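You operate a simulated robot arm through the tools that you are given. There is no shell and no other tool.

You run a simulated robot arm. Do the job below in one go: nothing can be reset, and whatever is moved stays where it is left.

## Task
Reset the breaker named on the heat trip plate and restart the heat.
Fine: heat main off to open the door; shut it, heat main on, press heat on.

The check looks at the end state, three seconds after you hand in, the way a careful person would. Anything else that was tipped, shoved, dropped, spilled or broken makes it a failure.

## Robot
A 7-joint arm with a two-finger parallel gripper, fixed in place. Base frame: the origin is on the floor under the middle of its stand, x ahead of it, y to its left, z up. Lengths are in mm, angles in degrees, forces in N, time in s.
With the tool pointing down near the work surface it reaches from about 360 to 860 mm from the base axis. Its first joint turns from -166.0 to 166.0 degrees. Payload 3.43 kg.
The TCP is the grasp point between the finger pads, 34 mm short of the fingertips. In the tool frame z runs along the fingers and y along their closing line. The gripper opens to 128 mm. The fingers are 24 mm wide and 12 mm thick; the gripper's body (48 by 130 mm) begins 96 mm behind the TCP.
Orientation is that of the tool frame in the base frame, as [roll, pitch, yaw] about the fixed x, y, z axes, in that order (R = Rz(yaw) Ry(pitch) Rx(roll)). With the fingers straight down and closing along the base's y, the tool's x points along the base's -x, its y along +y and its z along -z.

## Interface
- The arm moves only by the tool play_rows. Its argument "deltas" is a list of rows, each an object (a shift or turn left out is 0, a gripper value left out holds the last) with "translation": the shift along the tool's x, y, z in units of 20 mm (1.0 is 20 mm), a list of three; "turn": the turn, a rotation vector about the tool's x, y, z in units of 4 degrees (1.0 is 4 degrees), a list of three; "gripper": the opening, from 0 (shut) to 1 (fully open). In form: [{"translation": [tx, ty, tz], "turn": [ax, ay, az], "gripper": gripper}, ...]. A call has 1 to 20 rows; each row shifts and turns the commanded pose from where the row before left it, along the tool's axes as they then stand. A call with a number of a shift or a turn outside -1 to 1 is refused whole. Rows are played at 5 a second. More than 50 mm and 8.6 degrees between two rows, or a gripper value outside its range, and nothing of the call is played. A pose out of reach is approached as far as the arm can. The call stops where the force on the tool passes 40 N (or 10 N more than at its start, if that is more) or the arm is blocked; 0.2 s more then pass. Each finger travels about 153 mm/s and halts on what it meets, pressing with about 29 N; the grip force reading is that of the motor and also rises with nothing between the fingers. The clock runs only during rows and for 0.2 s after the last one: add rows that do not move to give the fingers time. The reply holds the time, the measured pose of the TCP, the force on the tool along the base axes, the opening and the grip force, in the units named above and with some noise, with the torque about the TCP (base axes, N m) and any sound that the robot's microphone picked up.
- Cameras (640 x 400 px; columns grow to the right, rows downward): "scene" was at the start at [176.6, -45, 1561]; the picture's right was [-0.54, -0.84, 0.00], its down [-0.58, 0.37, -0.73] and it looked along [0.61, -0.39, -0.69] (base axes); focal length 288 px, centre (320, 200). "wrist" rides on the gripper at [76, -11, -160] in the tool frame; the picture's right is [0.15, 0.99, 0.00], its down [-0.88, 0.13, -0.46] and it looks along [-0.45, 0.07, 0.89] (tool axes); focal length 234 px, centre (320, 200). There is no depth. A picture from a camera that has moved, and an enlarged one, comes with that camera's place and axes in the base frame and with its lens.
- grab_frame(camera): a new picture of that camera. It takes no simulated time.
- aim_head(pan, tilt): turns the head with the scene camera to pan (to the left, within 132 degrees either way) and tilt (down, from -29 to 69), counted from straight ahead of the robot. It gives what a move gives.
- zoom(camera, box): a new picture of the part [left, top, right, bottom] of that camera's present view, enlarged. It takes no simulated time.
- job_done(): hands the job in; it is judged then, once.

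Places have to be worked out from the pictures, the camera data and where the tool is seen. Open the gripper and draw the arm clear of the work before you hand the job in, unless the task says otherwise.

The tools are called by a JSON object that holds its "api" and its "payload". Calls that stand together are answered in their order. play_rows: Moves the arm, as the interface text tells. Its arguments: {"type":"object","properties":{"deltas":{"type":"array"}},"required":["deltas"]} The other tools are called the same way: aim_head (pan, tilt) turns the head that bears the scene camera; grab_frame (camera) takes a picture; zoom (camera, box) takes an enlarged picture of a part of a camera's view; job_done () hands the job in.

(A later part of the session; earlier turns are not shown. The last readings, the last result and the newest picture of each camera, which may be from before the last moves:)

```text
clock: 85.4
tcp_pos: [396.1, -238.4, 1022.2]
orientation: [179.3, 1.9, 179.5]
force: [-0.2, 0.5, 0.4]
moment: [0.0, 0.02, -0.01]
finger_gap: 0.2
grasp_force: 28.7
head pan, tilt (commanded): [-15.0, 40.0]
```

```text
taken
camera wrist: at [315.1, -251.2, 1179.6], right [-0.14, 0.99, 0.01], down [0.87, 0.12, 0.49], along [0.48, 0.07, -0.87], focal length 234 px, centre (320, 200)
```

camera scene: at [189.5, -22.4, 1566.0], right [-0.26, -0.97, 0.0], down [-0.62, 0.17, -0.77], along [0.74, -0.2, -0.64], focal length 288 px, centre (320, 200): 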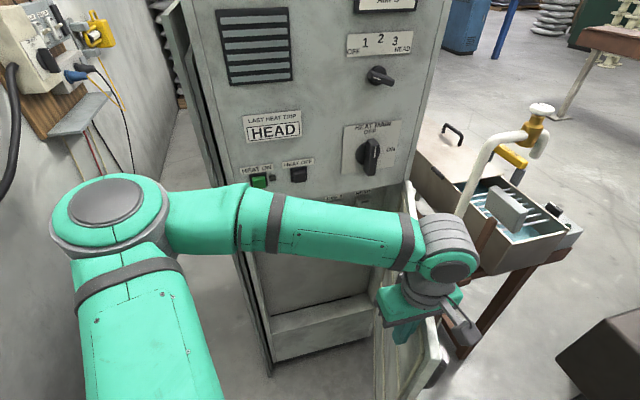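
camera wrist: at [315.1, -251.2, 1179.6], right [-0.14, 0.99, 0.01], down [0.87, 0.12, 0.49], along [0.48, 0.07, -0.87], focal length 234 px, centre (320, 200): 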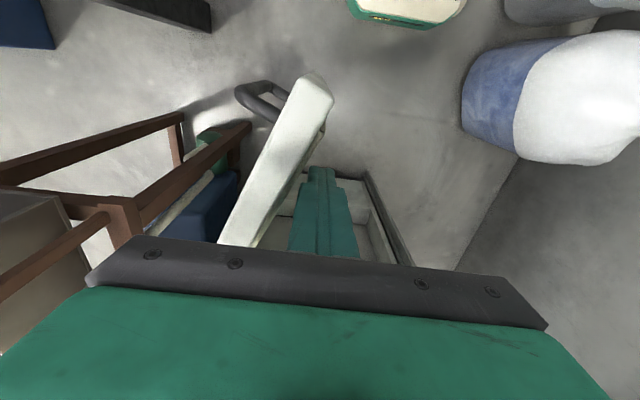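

The door is at ~70° and clear of the bench. I continue to about 90°.

{"api": "play_rows", "payload": {"deltas": [{"translation": [0.454, -0.82, 0]}, {"translation": [0.454, -0.82, 0]}, {"translation": [0.31, -0.89, 0]}, {"translation": [0.31, -0.89, 0]}, {"translation": [0.31, -0.89, 0]}, {"translation": [0.31, -0.89, 0]}, {"translation": [0.15, -0.93, 0]}, {"translation": [0.15, -0.93, 0]}]}}

{"api": "grab_frame", "payload": {"camera": "scene"}}

{"api": "grab_frame", "payload": {"camera": "wrist"}}

```text
clock: 87.2
tcp_pos: [345.7, -378.8, 1018.5]
orientation: [179.4, 1.8, 179.5]
force: [0.0, -0.1, 0.0]
moment: [-0.01, 0.02, -0.03]
finger_gap: 0.0
grasp_force: 29.1
head pan, tilt (commanded): [-15.0, 40.0]
```

```text
taken
camera scene: at [189.5, -22.3, 1566.0], right [-0.26, -0.97, 0.0], down [-0.62, 0.17, -0.77], along [0.74, -0.2, -0.64], focal length 288 px, centre (320, 200)
```

scene: 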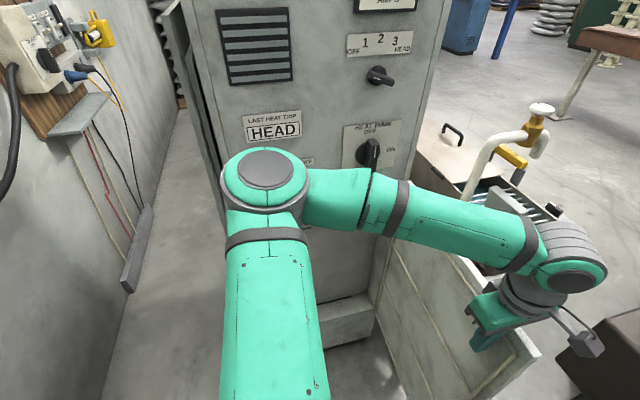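

```text
taken
camera wrist: at [264.4, -391.7, 1176.6], right [-0.14, 0.99, 0.01], down [0.87, 0.12, 0.49], along [0.48, 0.07, -0.87], focal length 234 px, centre (320, 200)
```

wrist: 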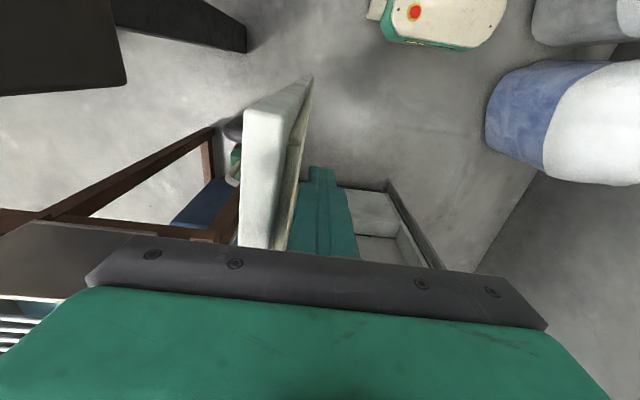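

The door coasted to roughly 90°. I check its clearance from the bench with the head.

{"api": "aim_head", "payload": {"pan": -45, "tilt": 55}}

{"api": "grab_frame", "payload": {"camera": "scene"}}

```text
clock: 88.1
tcp_pos: [345.6, -379.4, 1021.1]
orientation: [179.3, 2.0, 179.5]
force: [-0.9, -0.8, -0.3]
moment: [0.03, 0.04, 0.01]
finger_gap: 0.1
grasp_force: 29.2
head pan, tilt (commanded): [-45.0, 55.0]
```

```text
taken
camera scene: at [158.3, -51.5, 1545.4], right [-0.71, -0.71, 0.0], down [-0.58, 0.58, -0.57], along [0.41, -0.41, -0.82], focal length 288 px, centre (320, 200)
```

scene: 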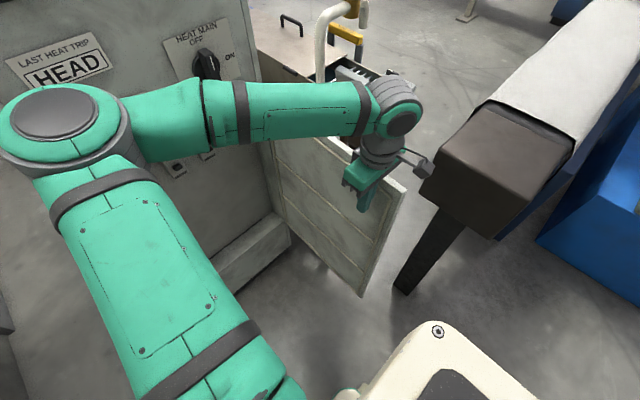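

The free corner is at (296, −442): 90° open with nothing touched. I push it gently a few degrees more, to give the hand room by the HEAD breaker.

{"api": "play_rows", "payload": {"deltas": [{"translation": [0, -0.8, 0]}, {"translation": [0, -0.8, 0]}, {"translation": [0, -0.8, 0]}, {"translation": [0, -0.6, 0]}, {"translation": [0, -0.5, 0]}, {"translation": [0, -0.5, 0]}, {"translation": [0, 0, 0]}]}}

{"api": "grab_frame", "payload": {"camera": "scene"}}

{"api": "grab_frame", "payload": {"camera": "wrist"}}

```text
clock: 89.7
tcp_pos: [343.9, -459.6, 1017.9]
orientation: [179.3, 2.0, 179.6]
force: [0.1, 0.1, 0.0]
moment: [0.0, 0.01, -0.02]
finger_gap: 0.0
grasp_force: 29.0
head pan, tilt (commanded): [-45.0, 55.0]
```

```text
taken
camera scene: at [158.3, -51.5, 1545.4], right [-0.71, -0.71, 0.0], down [-0.58, 0.58, -0.57], along [0.41, -0.41, -0.82], focal length 288 px, centre (320, 200)
```

scene: 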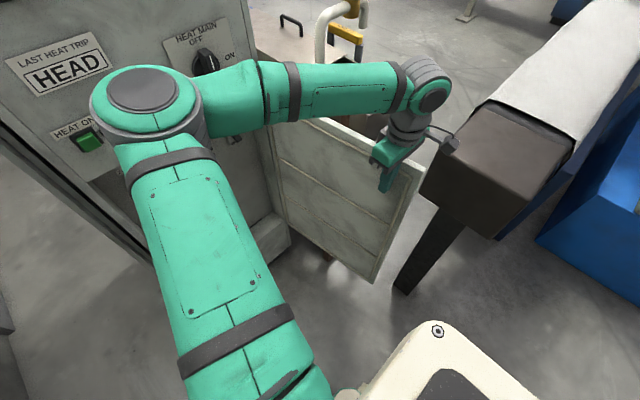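

```text
taken
camera wrist: at [264.0, -471.6, 1175.2], right [-0.14, 0.99, 0.01], down [0.87, 0.12, 0.49], along [0.48, 0.07, -0.87], focal length 234 px, centre (320, 200)
```

wrist: 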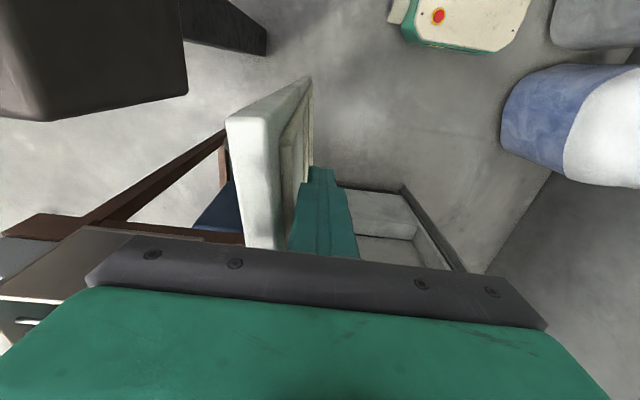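

The door stands at ~96°. I lift the hand out (first easing away from the door), then look at the breaker panel.

{"api": "play_rows", "payload": {"deltas": [{"translation": [0, 0.8, 0]}, {"translation": [0, 0.6, -0.8]}, {"translation": [0, 0.4, -1]}, {"translation": [0, 0.4, -1]}, {"translation": [-0.3, 0.4, -1]}, {"translation": [-0.5, 0.4, -1]}, {"translation": [-0.5, 0.4, -1]}, {"translation": [-0.5, 0.8, -1]}, {"translation": [-0.5, 0.8, -1]}, {"translation": [-0.5, 0.8, -1]}]}}

{"api": "aim_head", "payload": {"pan": -20, "tilt": 40}}

{"api": "grab_frame", "payload": {"camera": "scene"}}

```text
clock: 91.9
tcp_pos: [397.0, -345.1, 1196.6]
orientation: [179.3, 2.0, 179.6]
force: [0.9, -0.2, 1.1]
moment: [-0.01, 0.08, 0.03]
finger_gap: 0.0
grasp_force: 29.0
head pan, tilt (commanded): [-45.0, 55.0]
```

```text
clock: 92.8
tcp_pos: [396.3, -345.7, 1196.7]
orientation: [179.3, 2.0, 179.5]
force: [-0.2, 0.2, -0.8]
moment: [0.0, 0.01, 0.0]
finger_gap: 0.0
grasp_force: 28.9
head pan, tilt (commanded): [-20.0, 40.0]
```

```text
taken
camera scene: at [187.2, -29.7, 1566.0], right [-0.34, -0.94, 0.0], down [-0.6, 0.22, -0.77], along [0.72, -0.26, -0.64], focal length 288 px, centre (320, 200)
```

scene: 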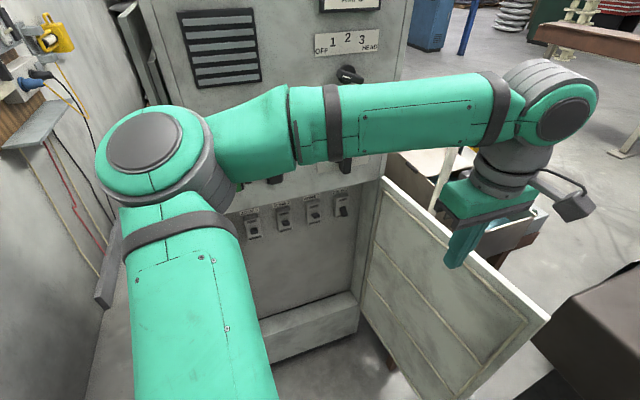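

All four breakers are now visible. I zoom in on them.

{"api": "zoom", "payload": {"camera": "scene", "box": [230, 170, 370, 260]}}

{"api": "zoom", "payload": {"camera": "scene", "box": [295, 180, 365, 235]}}

```text
4.44 times, centred on (300, 215) of scene
camera zoom: at [187.2, -29.7, 1566.0], right [-0.34, -0.94, 0.0], down [-0.6, 0.22, -0.77], along [0.72, -0.26, -0.64], focal length 1279 px, centre (409, 133)
```

zoom: 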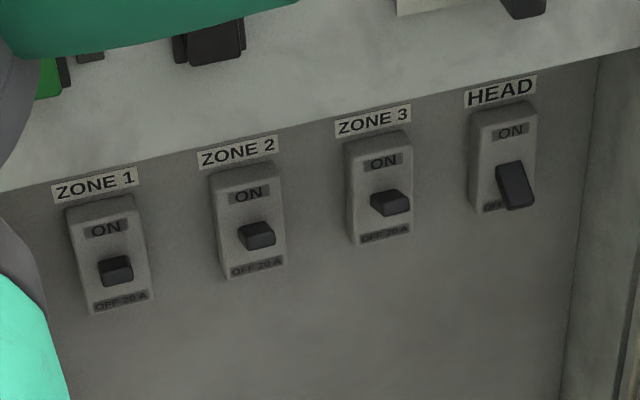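

```text
7.27 times, centred on (330, 208) of scene
camera zoom: at [187.2, -29.7, 1566.0], right [-0.34, -0.94, 0.0], down [-0.6, 0.22, -0.77], along [0.72, -0.26, -0.64], focal length 2093 px, centre (247, 146)
```

zoom: 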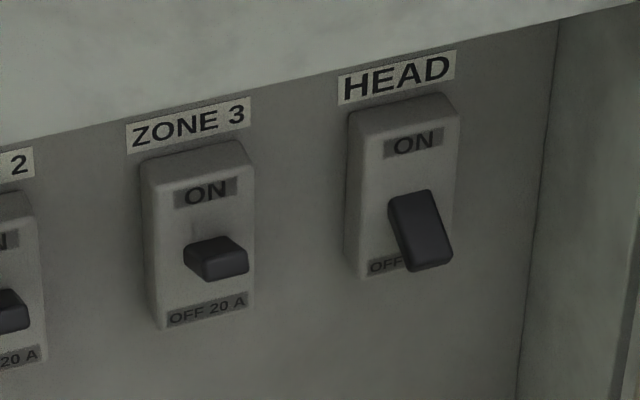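

HEAD's lever hangs at the tripped/low position while ZONE 1–3 are up (ON). HEAD is at about y≈−335, z≈930. I bring the hand forward tool-down first.

{"api": "play_rows", "payload": {"deltas": [{"translation": [-0.91, 0.09, 0]}, {"translation": [-0.91, 0.09, 0]}, {"translation": [-0.91, 0.09, 0]}, {"translation": [-0.91, 0.09, 0]}, {"translation": [-0.91, 0.09, 0]}, {"translation": [-0.91, 0.09, 0]}, {"translation": [-0.91, 0.09, 0]}, {"translation": [-0.91, 0.09, 0]}, {"translation": [-0.91, 0.09, 0]}, {"translation": [0, 0, 0]}]}}

{"api": "grab_frame", "payload": {"camera": "scene"}}

```text
clock: 95.0
tcp_pos: [559.2, -331.8, 1204.2]
orientation: [179.3, 2.0, 179.4]
force: [-0.8, 0.1, 0.2]
moment: [0.0, -0.01, 0.01]
finger_gap: 0.0
grasp_force: 29.0
head pan, tilt (commanded): [-20.0, 40.0]
```

```text
taken
camera scene: at [187.2, -29.5, 1566.0], right [-0.34, -0.94, 0.0], down [-0.6, 0.22, -0.77], along [0.72, -0.26, -0.64], focal length 288 px, centre (320, 200)
```

scene: 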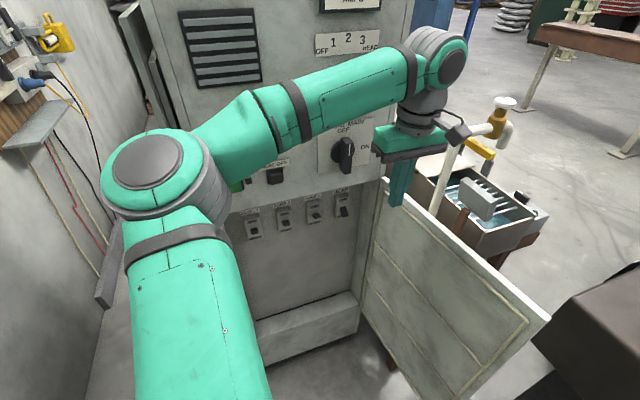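

Now I swing the hand from tool-down to about 40° nose-down while descending to about (690, −335, 985), in front of the HEAD breaker.

{"api": "play_rows", "payload": {"deltas": [{"translation": [-0.49, 0, 0.89], "turn": [0, -1, 0]}, {"translation": [-0.42, 0, 0.92], "turn": [0, -1, 0]}, {"translation": [-0.36, 0, 0.94], "turn": [0, -1, 0]}, {"translation": [-0.3, 0, 0.97], "turn": [0, -1, 0]}, {"translation": [-0.22, 0, 0.99], "turn": [0, -1, 0]}, {"translation": [-0.15, 0, 1], "turn": [0, -1, 0]}, {"translation": [-0.08, 0, 1], "turn": [0, -1, 0]}, {"translation": [-0.02, 0, 1], "turn": [0, -1, 0]}, {"translation": [0.05, 0, 1], "turn": [0, -1, 0]}, {"translation": [0.12, 0, 1], "turn": [0, -1, 0]}, {"translation": [0.2, 0, 0.99], "turn": [0, -1, 0]}, {"translation": [0.26, 0, 0.98], "turn": [0, -1, 0]}, {"translation": [0, 0, 0]}]}}

{"api": "grab_frame", "payload": {"camera": "wrist"}}

{"api": "grab_frame", "payload": {"camera": "scene"}}

```text
clock: 97.8
tcp_pos: [682.2, -331.5, 995.4]
orientation: [178.9, 50.0, 178.7]
force: [-0.1, -1.1, 0.3]
moment: [0.0, -0.02, 0.02]
finger_gap: 0.0
grasp_force: 29.4
head pan, tilt (commanded): [-20.0, 40.0]
```

```text
taken
camera wrist: at [512.3, -340.1, 1040.2], right [-0.09, 0.99, -0.1], down [0.22, 0.12, 0.97], along [0.97, 0.06, -0.23], focal length 234 px, centre (320, 200)
```

wrist: 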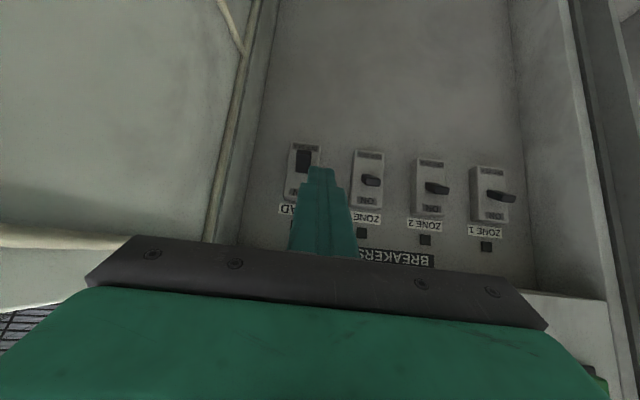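

```text
taken
camera scene: at [186.8, -29.9, 1566.0], right [-0.34, -0.94, 0.0], down [-0.6, 0.22, -0.77], along [0.72, -0.26, -0.64], focal length 288 px, centre (320, 200)
```

scene: 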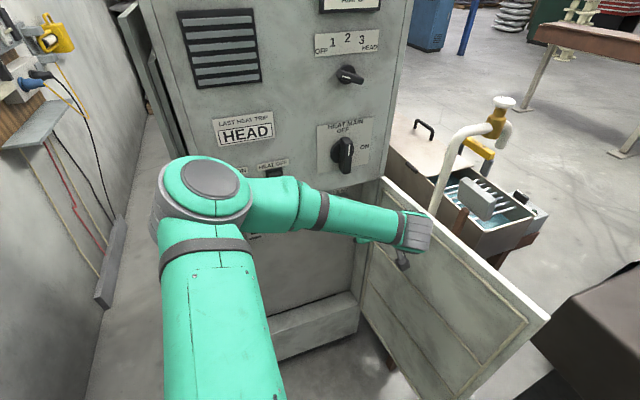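

A good view of the row: the "BREAKERS" plate, small windows and the four breakers. I zoom in on the wrist view.

{"api": "zoom", "payload": {"camera": "wrist", "box": [260, 120, 400, 250]}}

{"api": "zoom", "payload": {"camera": "wrist", "box": [340, 130, 540, 280]}}

```text
3.08 times, centred on (330, 185) of wrist
camera zoom: at [512.3, -340.1, 1040.2], right [-0.09, 0.99, -0.1], down [0.22, 0.12, 0.97], along [0.97, 0.06, -0.23], focal length 720 px, centre (289, 246)
```

zoom: 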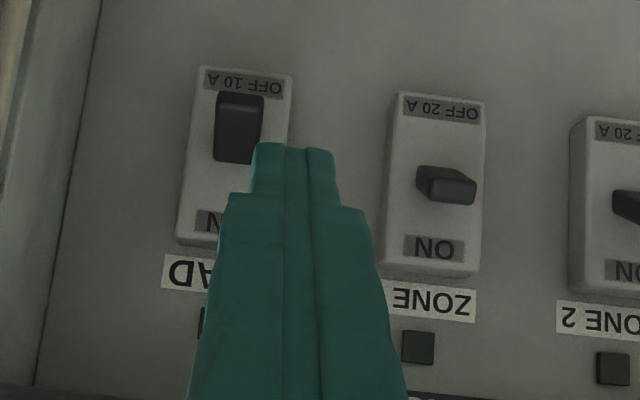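

```text
2.67 times, centred on (440, 205) of wrist
camera zoom: at [512.3, -340.1, 1040.2], right [-0.09, 0.99, -0.1], down [0.22, 0.12, 0.97], along [0.97, 0.06, -0.23], focal length 624 px, centre (0, 187)
```

zoom: 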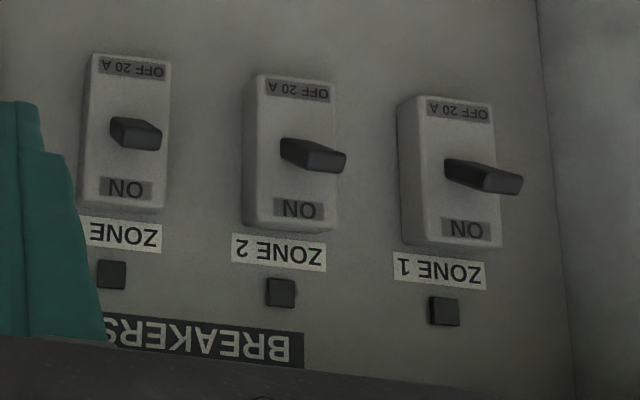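

HEAD ("OFF 10 A") hangs toward OFF while the ZONE levers are at ON. I place its lever at about (800, −345, 915), breaker face x≈835. I open to ~46 mm and approach to x≈745, re-measuring before gripping the lever from its sides.

{"api": "play_rows", "payload": {"deltas": [{"translation": [0.13, -0.135, 0.93], "gripper": 0.36}, {"translation": [0.13, -0.135, 0.93]}, {"translation": [0.13, -0.135, 0.93]}, {"translation": [0.13, -0.135, 0.93]}, {"translation": [0.13, -0.135, 0.93]}, {"translation": [0, 0, 0]}]}}

{"api": "grab_frame", "payload": {"camera": "wrist"}}

{"api": "zoom", "payload": {"camera": "wrist", "box": [240, 60, 420, 220]}}

{"api": "grab_frame", "payload": {"camera": "scene"}}

```text
clock: 99.2
tcp_pos: [746.1, -343.6, 925.5]
orientation: [178.8, 49.9, 178.7]
force: [-0.4, 0.0, 1.0]
moment: [0.03, 0.05, 0.04]
finger_gap: 46.1
grasp_force: 0.1
head pan, tilt (commanded): [-20.0, 40.0]
```

```text
taken
camera wrist: at [575.9, -352.6, 970.3], right [-0.09, 0.99, -0.1], down [0.22, 0.12, 0.97], along [0.97, 0.06, -0.23], focal length 234 px, centre (320, 200)
```

wrist: 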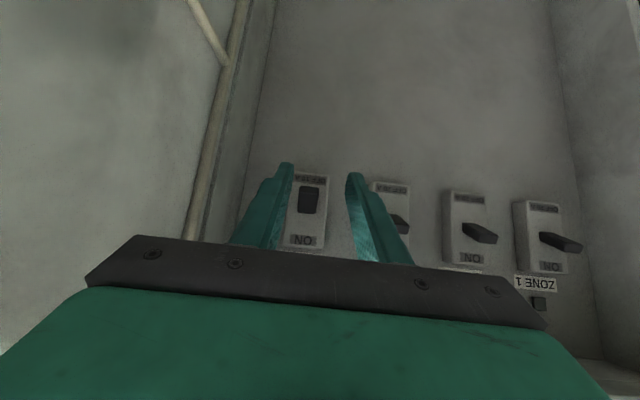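

```text
2.50 times, centred on (330, 140) of wrist
camera zoom: at [575.9, -352.6, 970.3], right [-0.09, 0.99, -0.1], down [0.22, 0.12, 0.97], along [0.97, 0.06, -0.23], focal length 585 px, centre (295, 350)
```

zoom: 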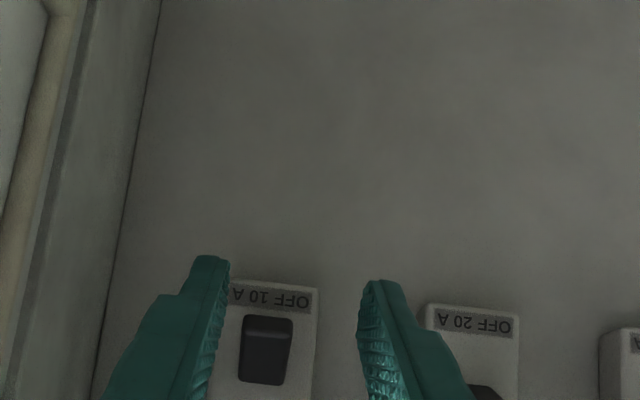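

```text
taken
camera scene: at [187.2, -29.6, 1566.0], right [-0.34, -0.94, 0.0], down [-0.6, 0.22, -0.77], along [0.72, -0.26, -0.64], focal length 288 px, centre (320, 200)
```

scene: 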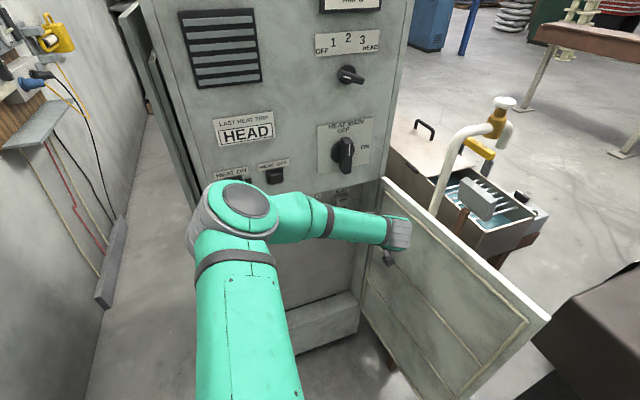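

{"api": "zoom", "payload": {"camera": "wrist", "box": [260, 150, 380, 260]}}

```text
3.64 times, centred on (320, 205) of wrist
camera zoom: at [575.9, -352.6, 970.3], right [-0.09, 0.99, -0.1], down [0.22, 0.12, 0.97], along [0.97, 0.06, -0.23], focal length 852 px, centre (320, 182)
```

zoom: 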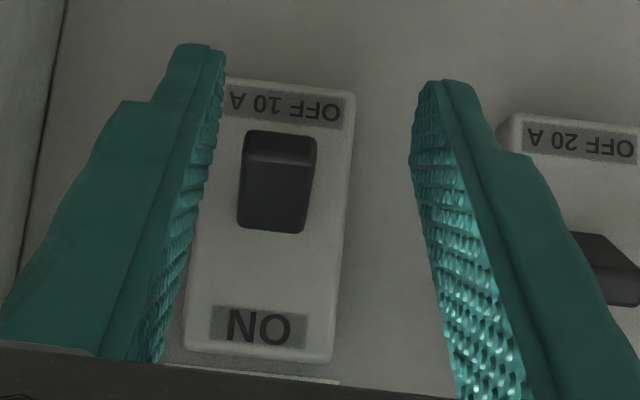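

The lever's end is near (805, −349, 905), tilted about 20° below straight-out, with the breaker face at x≈845. I advance to TCP (800, −348, 910), so the fingers straddle the lever while the tips stay off the breaker face.

{"api": "play_rows", "payload": {"deltas": [{"translation": [-0.38, -0.09, 0.857]}, {"translation": [-0.38, -0.09, 0.857]}, {"translation": [-0.38, -0.07, 0.857]}, {"translation": [0, 0, 0]}]}}

{"api": "grab_frame", "payload": {"camera": "wrist"}}

{"api": "zoom", "payload": {"camera": "wrist", "box": [260, 150, 380, 260]}}

```text
clock: 100.2
tcp_pos: [800.5, -347.0, 909.5]
orientation: [179.1, 49.8, 178.7]
force: [0.3, -0.4, 0.9]
moment: [-0.01, 0.0, 0.01]
finger_gap: 46.1
grasp_force: 0.2
head pan, tilt (commanded): [-20.0, 40.0]
```

```text
taken
camera wrist: at [630.0, -357.6, 955.0], right [-0.09, 0.99, -0.1], down [0.22, 0.12, 0.97], along [0.97, 0.06, -0.23], focal length 234 px, centre (320, 200)
```

wrist: 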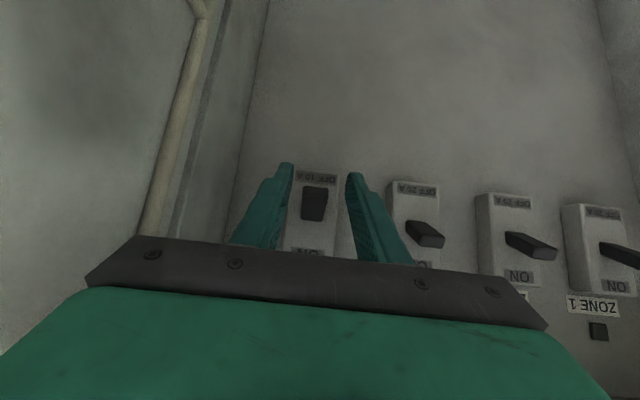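

```text
3.64 times, centred on (320, 205) of wrist
camera zoom: at [630.0, -357.6, 955.0], right [-0.09, 0.99, -0.1], down [0.22, 0.12, 0.97], along [0.97, 0.06, -0.23], focal length 852 px, centre (320, 182)
```

zoom: 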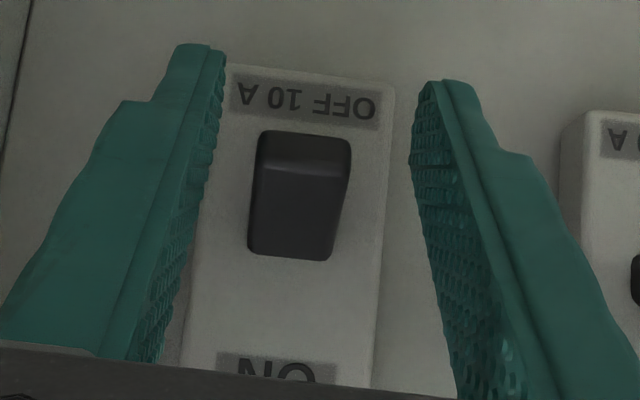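

The lever's end lies between the pads near the TCP. I centre by −4 mm in y, nudge in 3 mm, and close the fingers on the lever.

{"api": "play_rows", "payload": {"deltas": [{"translation": [-0.1, -0.2, 0.12]}, {"translation": [0, 0, 0], "gripper": 0.0}, {"translation": [0, 0, 0]}, {"translation": [0, 0, 0]}, {"translation": [0, 0, 0]}]}}

{"api": "zoom", "payload": {"camera": "wrist", "box": [240, 140, 400, 260]}}

```text
clock: 101.4
tcp_pos: [804.3, -349.9, 909.3]
orientation: [178.9, 49.9, 178.8]
force: [-4.6, 15.9, 1.0]
moment: [-0.46, -0.05, 0.3]
finger_gap: 21.6
grasp_force: 45.3
head pan, tilt (commanded): [-20.0, 40.0]
```

```text
3.33 times, centred on (320, 200) of wrist
camera zoom: at [633.3, -360.8, 954.6], right [-0.09, 0.99, -0.1], down [0.22, 0.12, 0.97], along [0.97, 0.06, -0.23], focal length 781 px, centre (320, 200)
```

zoom: 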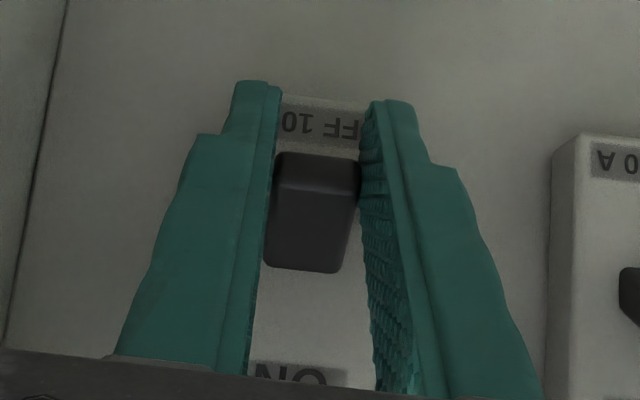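

The lever (21.6 mm wide) is gripped. First I push it fully down to OFF to reset it, in small steps.

{"api": "play_rows", "payload": {"deltas": [{"translation": [0, 0.1, 0]}, {"translation": [0.19, 0, 0.16]}, {"translation": [0.19, 0, 0.16]}, {"translation": [0.19, 0, 0.16]}, {"translation": [0, 0, 0]}]}}

{"api": "zoom", "payload": {"camera": "wrist", "box": [240, 140, 400, 260]}}

```text
clock: 102.6
tcp_pos: [805.0, -349.8, 898.4]
orientation: [179.0, 50.3, 178.8]
force: [12.7, 0.0, 32.6]
moment: [-0.04, -0.37, 0.02]
finger_gap: 21.8
grasp_force: 45.1
head pan, tilt (commanded): [-20.0, 40.0]
```

```text
3.33 times, centred on (320, 200) of wrist
camera zoom: at [633.8, -359.9, 942.0], right [-0.09, 0.99, -0.1], down [0.21, 0.12, 0.97], along [0.97, 0.06, -0.22], focal length 781 px, centre (320, 200)
```

zoom: 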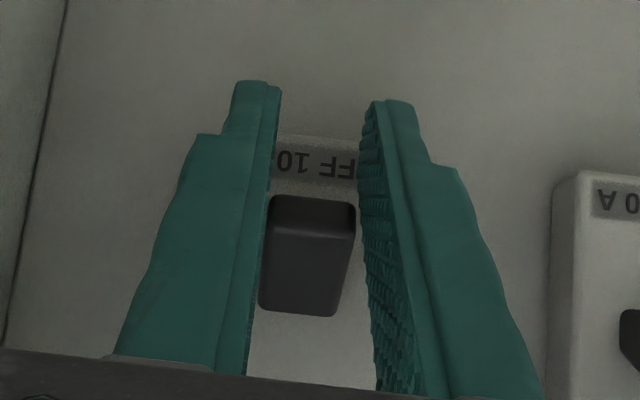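

The lever did not move further (35 N and the pads slipped), so it is fully down at OFF. Now I carry it up toward ON in small steps.

{"api": "play_rows", "payload": {"deltas": [{"translation": [-0.23, 0, -0.193]}, {"translation": [-0.23, 0, -0.193]}, {"translation": [-0.23, 0, -0.193]}, {"translation": [-0.23, 0, -0.193]}, {"translation": [0, 0, 0]}]}}

{"api": "zoom", "payload": {"camera": "wrist", "box": [240, 140, 400, 260]}}

```text
clock: 103.8
tcp_pos: [799.8, -350.4, 916.3]
orientation: [178.9, 49.5, 178.8]
force: [-27.8, 8.6, -21.1]
moment: [-0.57, 0.86, 0.32]
finger_gap: 21.8
grasp_force: 45.7
head pan, tilt (commanded): [-20.0, 40.0]
```

```text
3.33 times, centred on (320, 200) of wrist
camera zoom: at [630.8, -360.5, 962.6], right [-0.09, 0.99, -0.1], down [0.22, 0.12, 0.97], along [0.97, 0.06, -0.23], focal length 781 px, centre (320, 200)
```

zoom: 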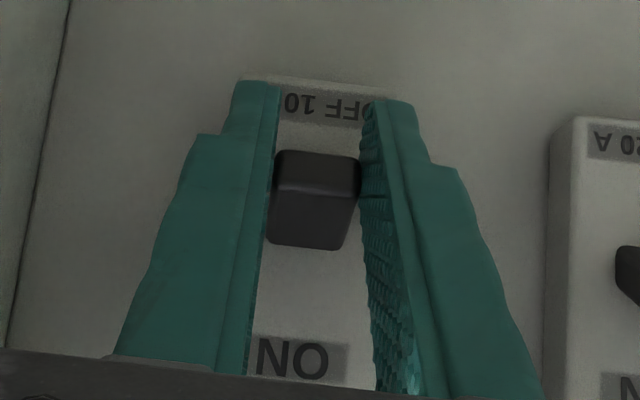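

The lever is turning up. I relieve the −x load a little and keep raising.

{"api": "play_rows", "payload": {"deltas": [{"translation": [-0.05, 0, -0.3]}, {"translation": [-0.23, 0, -0.193]}, {"translation": [-0.23, 0, -0.193]}, {"translation": [-0.23, 0, -0.193]}, {"translation": [0, 0, 0]}]}}

{"api": "zoom", "payload": {"camera": "wrist", "box": [240, 140, 400, 260]}}

```text
clock: 105.0
tcp_pos: [798.0, -350.2, 941.2]
orientation: [178.9, 49.8, 178.8]
force: [-0.3, 1.2, -28.6]
moment: [-0.52, 1.37, 0.89]
finger_gap: 22.1
grasp_force: 44.7
head pan, tilt (commanded): [-20.0, 40.0]
```

```text
3.33 times, centred on (320, 200) of wrist
camera zoom: at [628.4, -360.7, 985.8], right [-0.09, 0.99, -0.1], down [0.22, 0.12, 0.97], along [0.97, 0.06, -0.23], focal length 781 px, centre (320, 200)
```

zoom: 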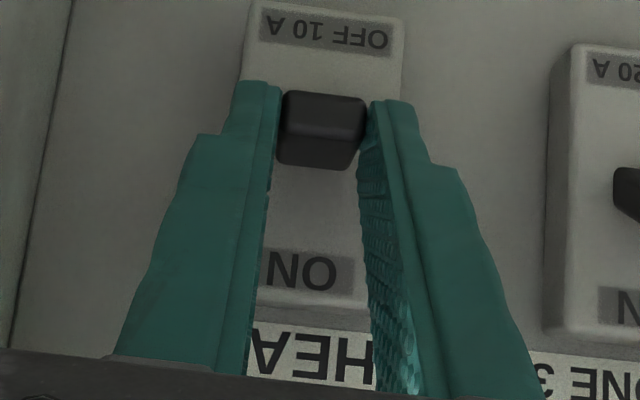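

The pads slipped: the lever is only about straight-out while the fingers rose past it. I release and see where the lever settles.

{"api": "play_rows", "payload": {"deltas": [{"translation": [0, 0, 0], "gripper": 0.36}, {"translation": [0, 0, 0]}, {"translation": [0, 0, 0]}]}}

{"api": "zoom", "payload": {"camera": "wrist", "box": [240, 120, 440, 270]}}

```text
clock: 105.8
tcp_pos: [798.5, -350.0, 942.7]
orientation: [178.9, 50.0, 178.7]
force: [0.3, -0.1, -0.6]
moment: [0.0, 0.0, -0.05]
finger_gap: 46.2
grasp_force: 0.0
head pan, tilt (commanded): [-20.0, 40.0]
```

```text
2.67 times, centred on (340, 195) of wrist
camera zoom: at [628.8, -360.6, 986.9], right [-0.09, 0.99, -0.1], down [0.22, 0.12, 0.97], along [0.97, 0.06, -0.23], focal length 624 px, centre (267, 213)
```

zoom: 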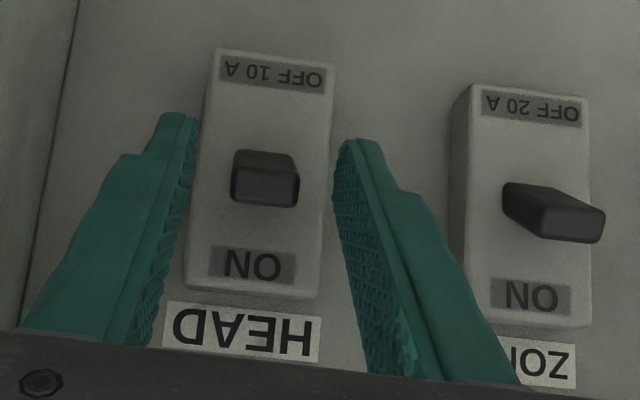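

On release the lever snapped to the same attitude as ZONE 3's lever, i.e. ON. I back the hand straight out and compare all four.

{"api": "play_rows", "payload": {"deltas": [{"translation": [0.64, 0, -0.766]}, {"translation": [0.64, 0, -0.766]}, {"translation": [0.64, 0, -0.766]}, {"translation": [0.64, 0, -0.766]}, {"translation": [0.64, 0, -0.766]}, {"translation": [0.5, 0, -0.8]}, {"translation": [0, 0, 0]}]}}

{"api": "zoom", "payload": {"camera": "wrist", "box": [250, 100, 550, 290]}}

{"api": "grab_frame", "payload": {"camera": "scene"}}

```text
clock: 107.4
tcp_pos: [678.8, -347.9, 945.4]
orientation: [178.9, 50.1, 178.8]
force: [-0.6, 0.2, 0.2]
moment: [-0.01, -0.01, 0.0]
finger_gap: 46.0
grasp_force: 0.0
head pan, tilt (commanded): [-20.0, 40.0]
```

```text
2.11 times, centred on (400, 195) of wrist
camera zoom: at [510.2, -358.7, 990.0], right [-0.09, 0.99, -0.1], down [0.22, 0.12, 0.97], along [0.97, 0.06, -0.23], focal length 493 px, centre (152, 210)
```

zoom: 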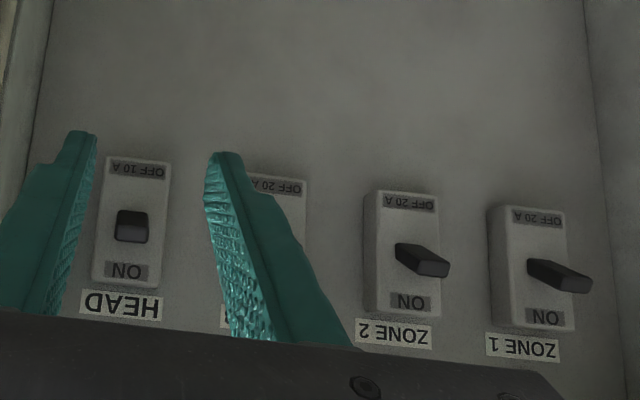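

```text
taken
camera scene: at [187.3, -29.5, 1566.0], right [-0.34, -0.94, 0.0], down [-0.6, 0.22, -0.77], along [0.72, -0.26, -0.64], focal length 288 px, centre (320, 200)
```

scene: 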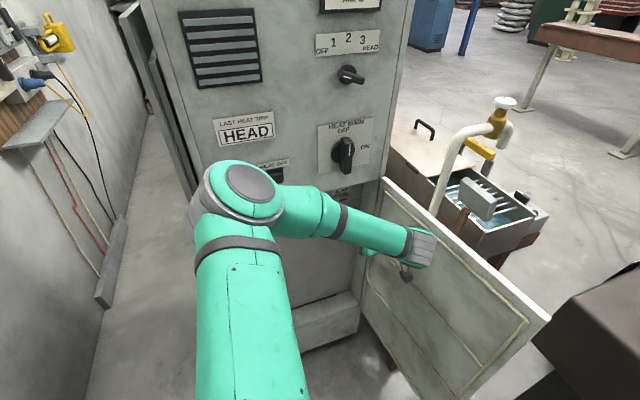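

HEAD's lever now matches ZONE 1–3 (ON). Next I close the door: retract along the tool axis, up and back to about (450, −348, 1190).

{"api": "play_rows", "payload": {"deltas": [{"translation": [-0.12, 0, -0.98], "gripper": 0}, {"translation": [-0.12, 0, -0.98]}, {"translation": [-0.12, 0, -0.98]}, {"translation": [-0.12, 0, -0.98]}, {"translation": [-0.12, 0, -0.98]}, {"translation": [-0.12, 0, -0.98]}, {"translation": [-0.12, 0, -0.98]}, {"translation": [-0.12, 0, -0.98]}, {"translation": [-0.12, 0, -0.98]}, {"translation": [-0.12, 0, -0.98]}, {"translation": [-0.12, 0, -0.98]}, {"translation": [-0.12, 0, -0.98]}, {"translation": [-0.12, 0, -0.98]}, {"translation": [-0.12, 0, -0.98]}, {"translation": [-0.12, 0, -0.98]}, {"translation": [-0.12, 0, -0.98]}, {"translation": [0, 0, 0]}]}}

{"api": "grab_frame", "payload": {"camera": "scene"}}

{"api": "grab_frame", "payload": {"camera": "wrist"}}

```text
clock: 111.0
tcp_pos: [460.2, -350.3, 1160.3]
orientation: [178.8, 47.7, 178.6]
force: [-0.6, 0.2, 0.4]
moment: [-0.01, 0.04, 0.0]
finger_gap: 0.0
grasp_force: 29.1
head pan, tilt (commanded): [-20.0, 40.0]
```

```text
taken
camera scene: at [187.2, -29.5, 1566.0], right [-0.34, -0.94, 0.0], down [-0.6, 0.22, -0.77], along [0.72, -0.26, -0.64], focal length 288 px, centre (320, 200)
```

scene: 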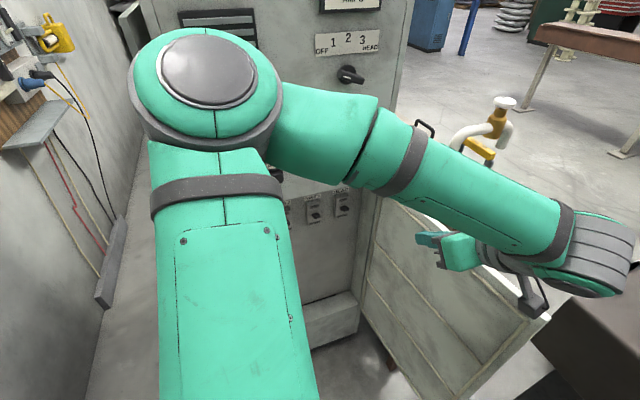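

```text
taken
camera wrist: at [292.8, -360.8, 1211.4], right [-0.09, 0.99, -0.09], down [0.26, 0.11, 0.96], along [0.96, 0.06, -0.27], focal length 234 px, centre (320, 200)
```

wrist: 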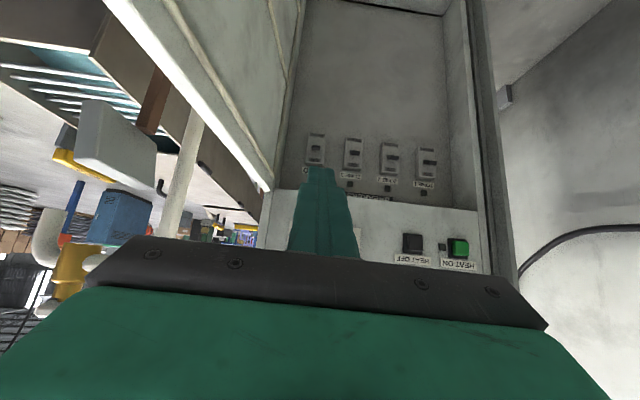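

HEAD and ZONE 3 are visible to the head camera; I zoom to compare their levers.

{"api": "zoom", "payload": {"camera": "scene", "box": [285, 175, 365, 235]}}

{"api": "zoom", "payload": {"camera": "wrist", "box": [280, 110, 480, 270]}}

```text
6.67 times, centred on (325, 205) of scene
camera zoom: at [187.2, -29.5, 1566.0], right [-0.34, -0.94, 0.0], down [-0.6, 0.22, -0.77], along [0.72, -0.26, -0.64], focal length 1918 px, centre (287, 167)
```

zoom: 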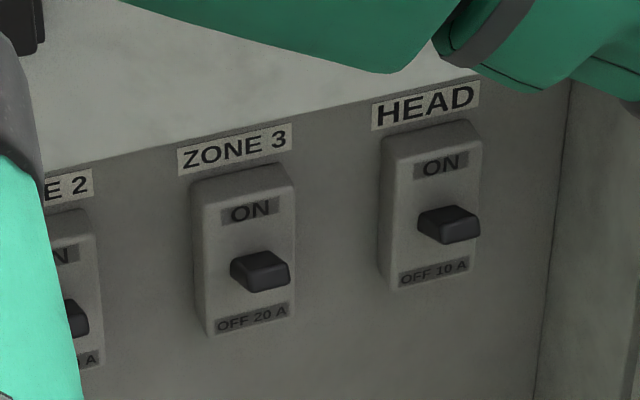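

```text
2.50 times, centred on (380, 190) of wrist
camera zoom: at [292.8, -360.8, 1211.4], right [-0.09, 0.99, -0.09], down [0.26, 0.11, 0.96], along [0.96, 0.06, -0.27], focal length 585 px, centre (170, 225)
```

zoom: 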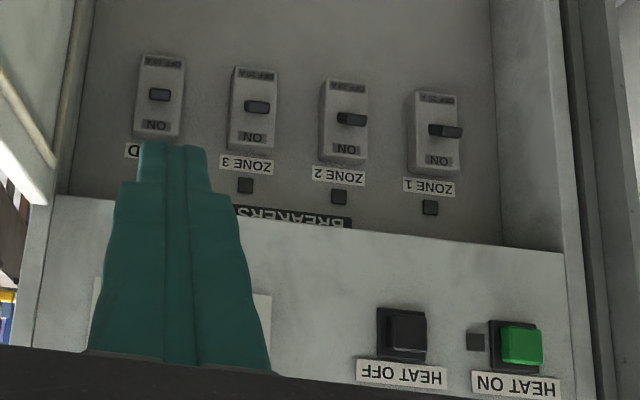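

HEAD now matches ZONE 3 exactly: ON. I cross over the door's top to its outer side, keeping the tip about 70 mm above the door.

{"api": "play_rows", "payload": {"deltas": [{"translation": [-0.5, 0, -0.5]}, {"translation": [-0.3, -0.9, -0.4]}, {"translation": [0.06, -0.9, -0.21]}, {"translation": [0.06, -0.9, -0.21]}, {"translation": [0.06, -0.9, -0.21]}, {"translation": [0.06, -0.9, -0.1]}, {"translation": [0, -0.9, 0]}, {"translation": [0, -0.9, 0]}, {"translation": [0, -0.9, 0]}, {"translation": [0, -0.9, 0]}, {"translation": [0, -0.9, 0]}, {"translation": [0, 0, 0]}]}}

{"api": "aim_head", "payload": {"pan": -45, "tilt": 50}}

{"api": "grab_frame", "payload": {"camera": "scene"}}

{"api": "grab_frame", "payload": {"camera": "wrist"}}

```text
clock: 113.6
tcp_pos: [445.6, -530.2, 1191.5]
orientation: [178.4, 48.9, 178.3]
force: [-0.3, -0.1, 0.5]
moment: [0.0, -0.01, -0.01]
finger_gap: 0.0
grasp_force: 29.5
head pan, tilt (commanded): [-20.0, 40.0]
```

```text
clock: 114.5
tcp_pos: [444.9, -531.0, 1191.4]
orientation: [178.1, 48.9, 178.0]
force: [0.4, 0.2, 0.0]
moment: [0.01, -0.02, 0.0]
finger_gap: 0.1
grasp_force: 28.8
head pan, tilt (commanded): [-45.0, 50.0]
```

```text
taken
camera scene: at [161.7, -54.9, 1551.9], right [-0.71, -0.71, 0.0], down [-0.54, 0.54, -0.64], along [0.46, -0.45, -0.77], focal length 288 px, centre (320, 200)
```

scene: 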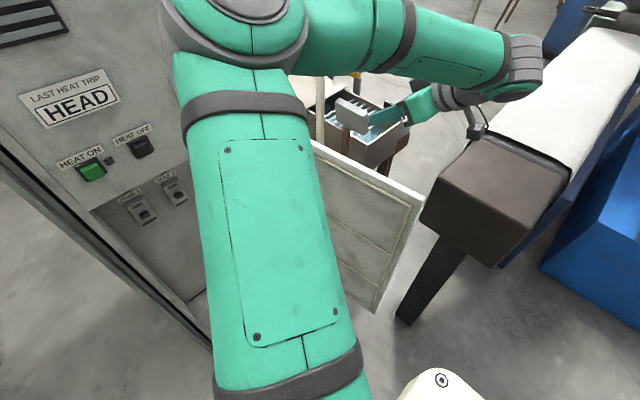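

```text
taken
camera wrist: at [275.3, -541.8, 1239.5], right [-0.09, 0.99, -0.09], down [0.24, 0.11, 0.97], along [0.97, 0.06, -0.24], focal length 234 px, centre (320, 200)
```

wrist: 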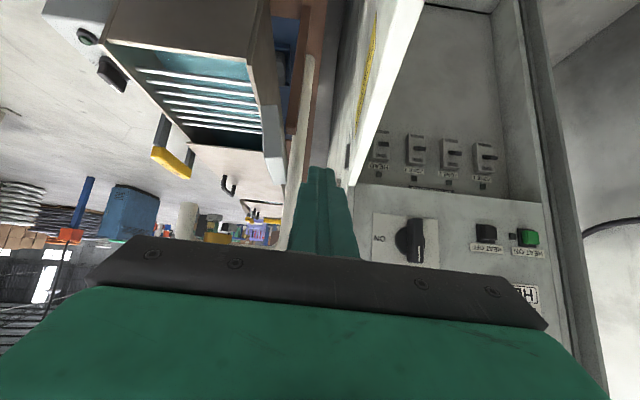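

The hand is on the outer side of the door, clear of the bench post at about (592, −590). I lower to z≈1055 so the finger reaches below the door's top while the palm stays above it.

{"api": "play_rows", "payload": {"deltas": [{"translation": [0.69, 0, 0.6]}, {"translation": [0.69, 0, 0.6]}, {"translation": [0.69, 0, 0.6]}, {"translation": [0.69, 0, 0.6]}, {"translation": [0.69, 0, 0.6]}, {"translation": [0.69, 0, 0.6]}, {"translation": [0.69, 0, 0.6]}, {"translation": [0.3, 0, 0.26]}, {"translation": [0, 0, 0]}]}}

{"api": "grab_frame", "payload": {"camera": "scene"}}

{"api": "grab_frame", "payload": {"camera": "wrist"}}

```text
clock: 116.5
tcp_pos: [449.2, -529.2, 1068.2]
orientation: [178.8, 49.9, 178.7]
force: [-0.3, -0.1, 0.7]
moment: [-0.01, -0.01, -0.03]
finger_gap: 0.0
grasp_force: 28.9
head pan, tilt (commanded): [-45.0, 50.0]
```

```text
taken
camera scene: at [161.7, -54.9, 1551.9], right [-0.71, -0.71, 0.0], down [-0.54, 0.54, -0.64], along [0.45, -0.45, -0.77], focal length 288 px, centre (320, 200)
```

scene: 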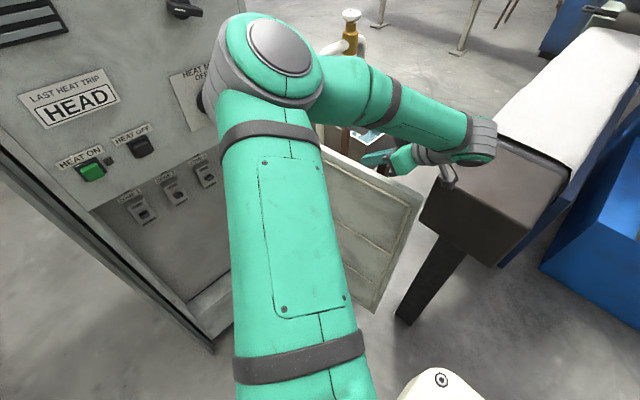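

```text
taken
camera wrist: at [277.8, -539.7, 1112.1], right [-0.09, 0.99, -0.1], down [0.22, 0.12, 0.97], along [0.97, 0.06, -0.23], focal length 234 px, centre (320, 200)
```

wrist: 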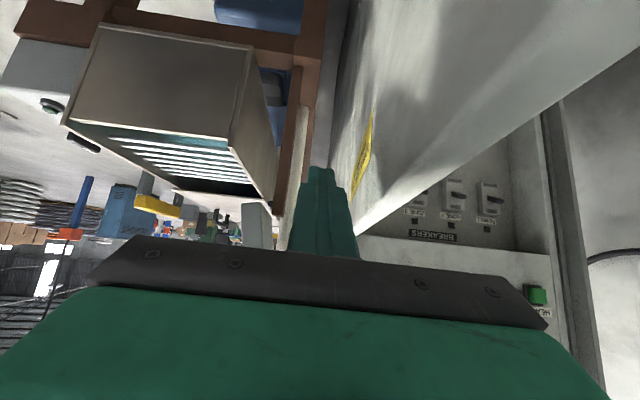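

I lower about 10 mm more and start pushing the door's outer face in +y, following its arc.

{"api": "play_rows", "payload": {"deltas": [{"translation": [0.38, 0, 0.32]}, {"translation": [0.06, 0.8, -0.08]}, {"translation": [0.06, 0.8, -0.08]}, {"translation": [0.06, 0.8, -0.08]}, {"translation": [0.06, 0.8, -0.08]}, {"translation": [-0.02, 0.8, 0.03]}, {"translation": [-0.02, 0.8, 0.03]}, {"translation": [-0.02, 0.8, 0.03]}]}}

{"api": "grab_frame", "payload": {"camera": "scene"}}

{"api": "grab_frame", "payload": {"camera": "wrist"}}

```text
clock: 118.3
tcp_pos: [443.4, -417.6, 1059.7]
orientation: [178.9, 49.8, 178.7]
force: [-0.3, -0.4, 0.4]
moment: [0.0, -0.01, 0.01]
finger_gap: 0.0
grasp_force: 28.9
head pan, tilt (commanded): [-45.0, 50.0]
```

```text
taken
camera scene: at [161.6, -55.1, 1551.9], right [-0.71, -0.71, 0.0], down [-0.54, 0.54, -0.64], along [0.45, -0.45, -0.77], focal length 288 px, centre (320, 200)
```

scene: 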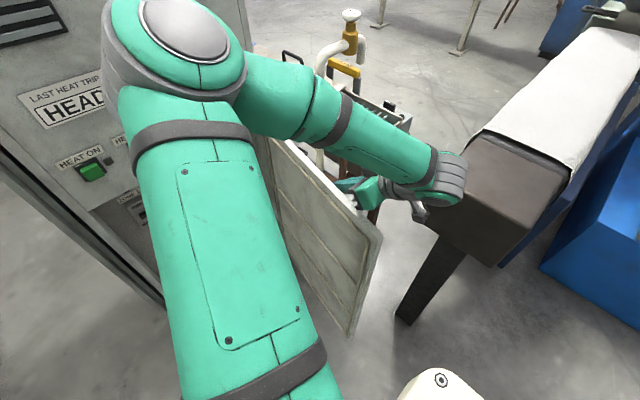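

```text
taken
camera wrist: at [272.9, -427.0, 1103.6], right [-0.09, 0.99, -0.1], down [0.22, 0.12, 0.97], along [0.97, 0.06, -0.23], focal length 234 px, centre (320, 200)
```

wrist: 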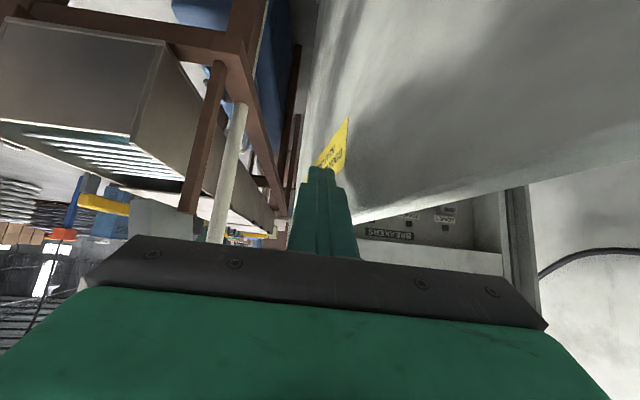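

The door is swinging shut (~78°). I continue along the arc.

{"api": "play_rows", "payload": {"deltas": [{"translation": [-0.1, 0.867, 0.15]}, {"translation": [-0.1, 0.867, 0.15]}, {"translation": [-0.1, 0.867, 0.15]}, {"translation": [-0.2, 0.823, 0.27]}, {"translation": [-0.2, 0.823, 0.27]}, {"translation": [-0.2, 0.823, 0.27]}, {"translation": [-0.29, 0.75, 0.37]}, {"translation": [-0.29, 0.75, 0.37]}, {"translation": [-0.29, 0.75, 0.37]}]}}

{"api": "grab_frame", "payload": {"camera": "scene"}}

{"api": "grab_frame", "payload": {"camera": "wrist"}}

```text
clock: 120.3
tcp_pos: [502.6, -269.0, 1056.7]
orientation: [178.8, 50.0, 178.6]
force: [-0.4, 0.2, 0.5]
moment: [0.0, 0.02, 0.0]
finger_gap: 0.1
grasp_force: 28.4
head pan, tilt (commanded): [-45.0, 50.0]
```

```text
taken
camera scene: at [161.6, -55.0, 1551.9], right [-0.71, -0.71, 0.0], down [-0.54, 0.54, -0.64], along [0.45, -0.45, -0.77], focal length 288 px, centre (320, 200)
```

scene: 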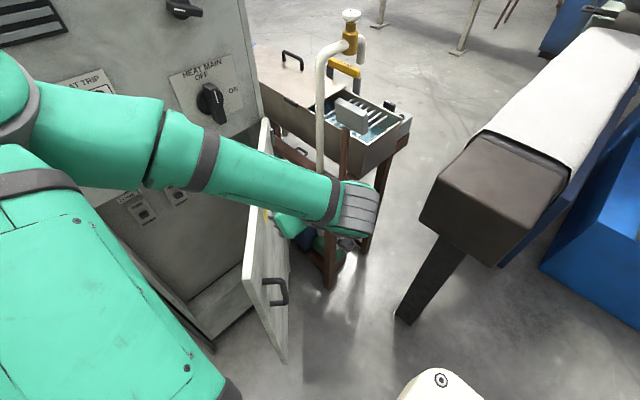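

```text
taken
camera wrist: at [333.2, -280.7, 1102.0], right [-0.09, 0.99, -0.1], down [0.22, 0.12, 0.97], along [0.97, 0.06, -0.23], focal length 234 px, centre (320, 200)
```

wrist: 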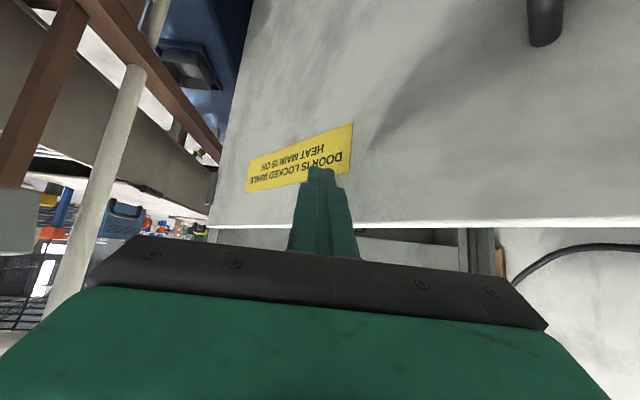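

The door is at about 48°. I keep following, lowering the tip ~25 mm for a firmer contact.

{"api": "play_rows", "payload": {"deltas": [{"translation": [-0.075, 0.655, 0.713]}, {"translation": [-0.075, 0.655, 0.713]}, {"translation": [-0.075, 0.655, 0.713]}, {"translation": [-0.45, 0.54, 0.536]}, {"translation": [-0.45, 0.54, 0.536]}, {"translation": [-0.45, 0.54, 0.536]}, {"translation": [-0.505, 0.415, 0.6]}, {"translation": [-0.505, 0.415, 0.6]}, {"translation": [-0.505, 0.415, 0.6]}]}}

{"api": "grab_frame", "payload": {"camera": "scene"}}

{"api": "grab_frame", "payload": {"camera": "wrist"}}

```text
clock: 122.3
tcp_pos: [629.6, -175.7, 1033.7]
orientation: [178.9, 50.1, 178.7]
force: [-1.2, -0.5, -0.2]
moment: [0.04, -0.03, -0.02]
finger_gap: 0.0
grasp_force: 29.4
head pan, tilt (commanded): [-45.0, 50.0]
```

```text
taken
camera scene: at [161.6, -54.9, 1551.9], right [-0.71, -0.71, 0.0], down [-0.54, 0.54, -0.64], along [0.45, -0.45, -0.77], focal length 288 px, centre (320, 200)
```

scene: 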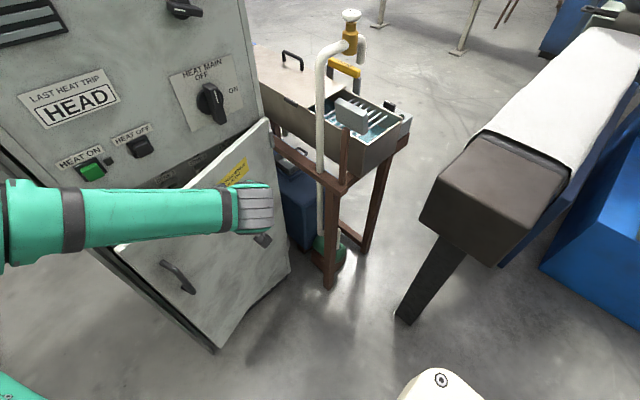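

```text
taken
camera wrist: at [458.6, -185.6, 1079.7], right [-0.09, 0.99, -0.1], down [0.22, 0.12, 0.97], along [0.97, 0.06, -0.23], focal length 234 px, centre (320, 200)
```

wrist: 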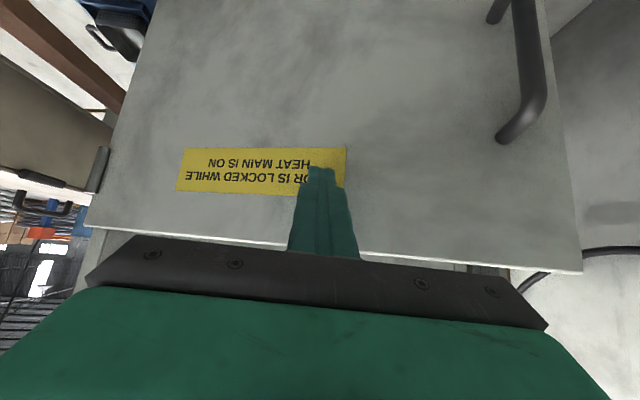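

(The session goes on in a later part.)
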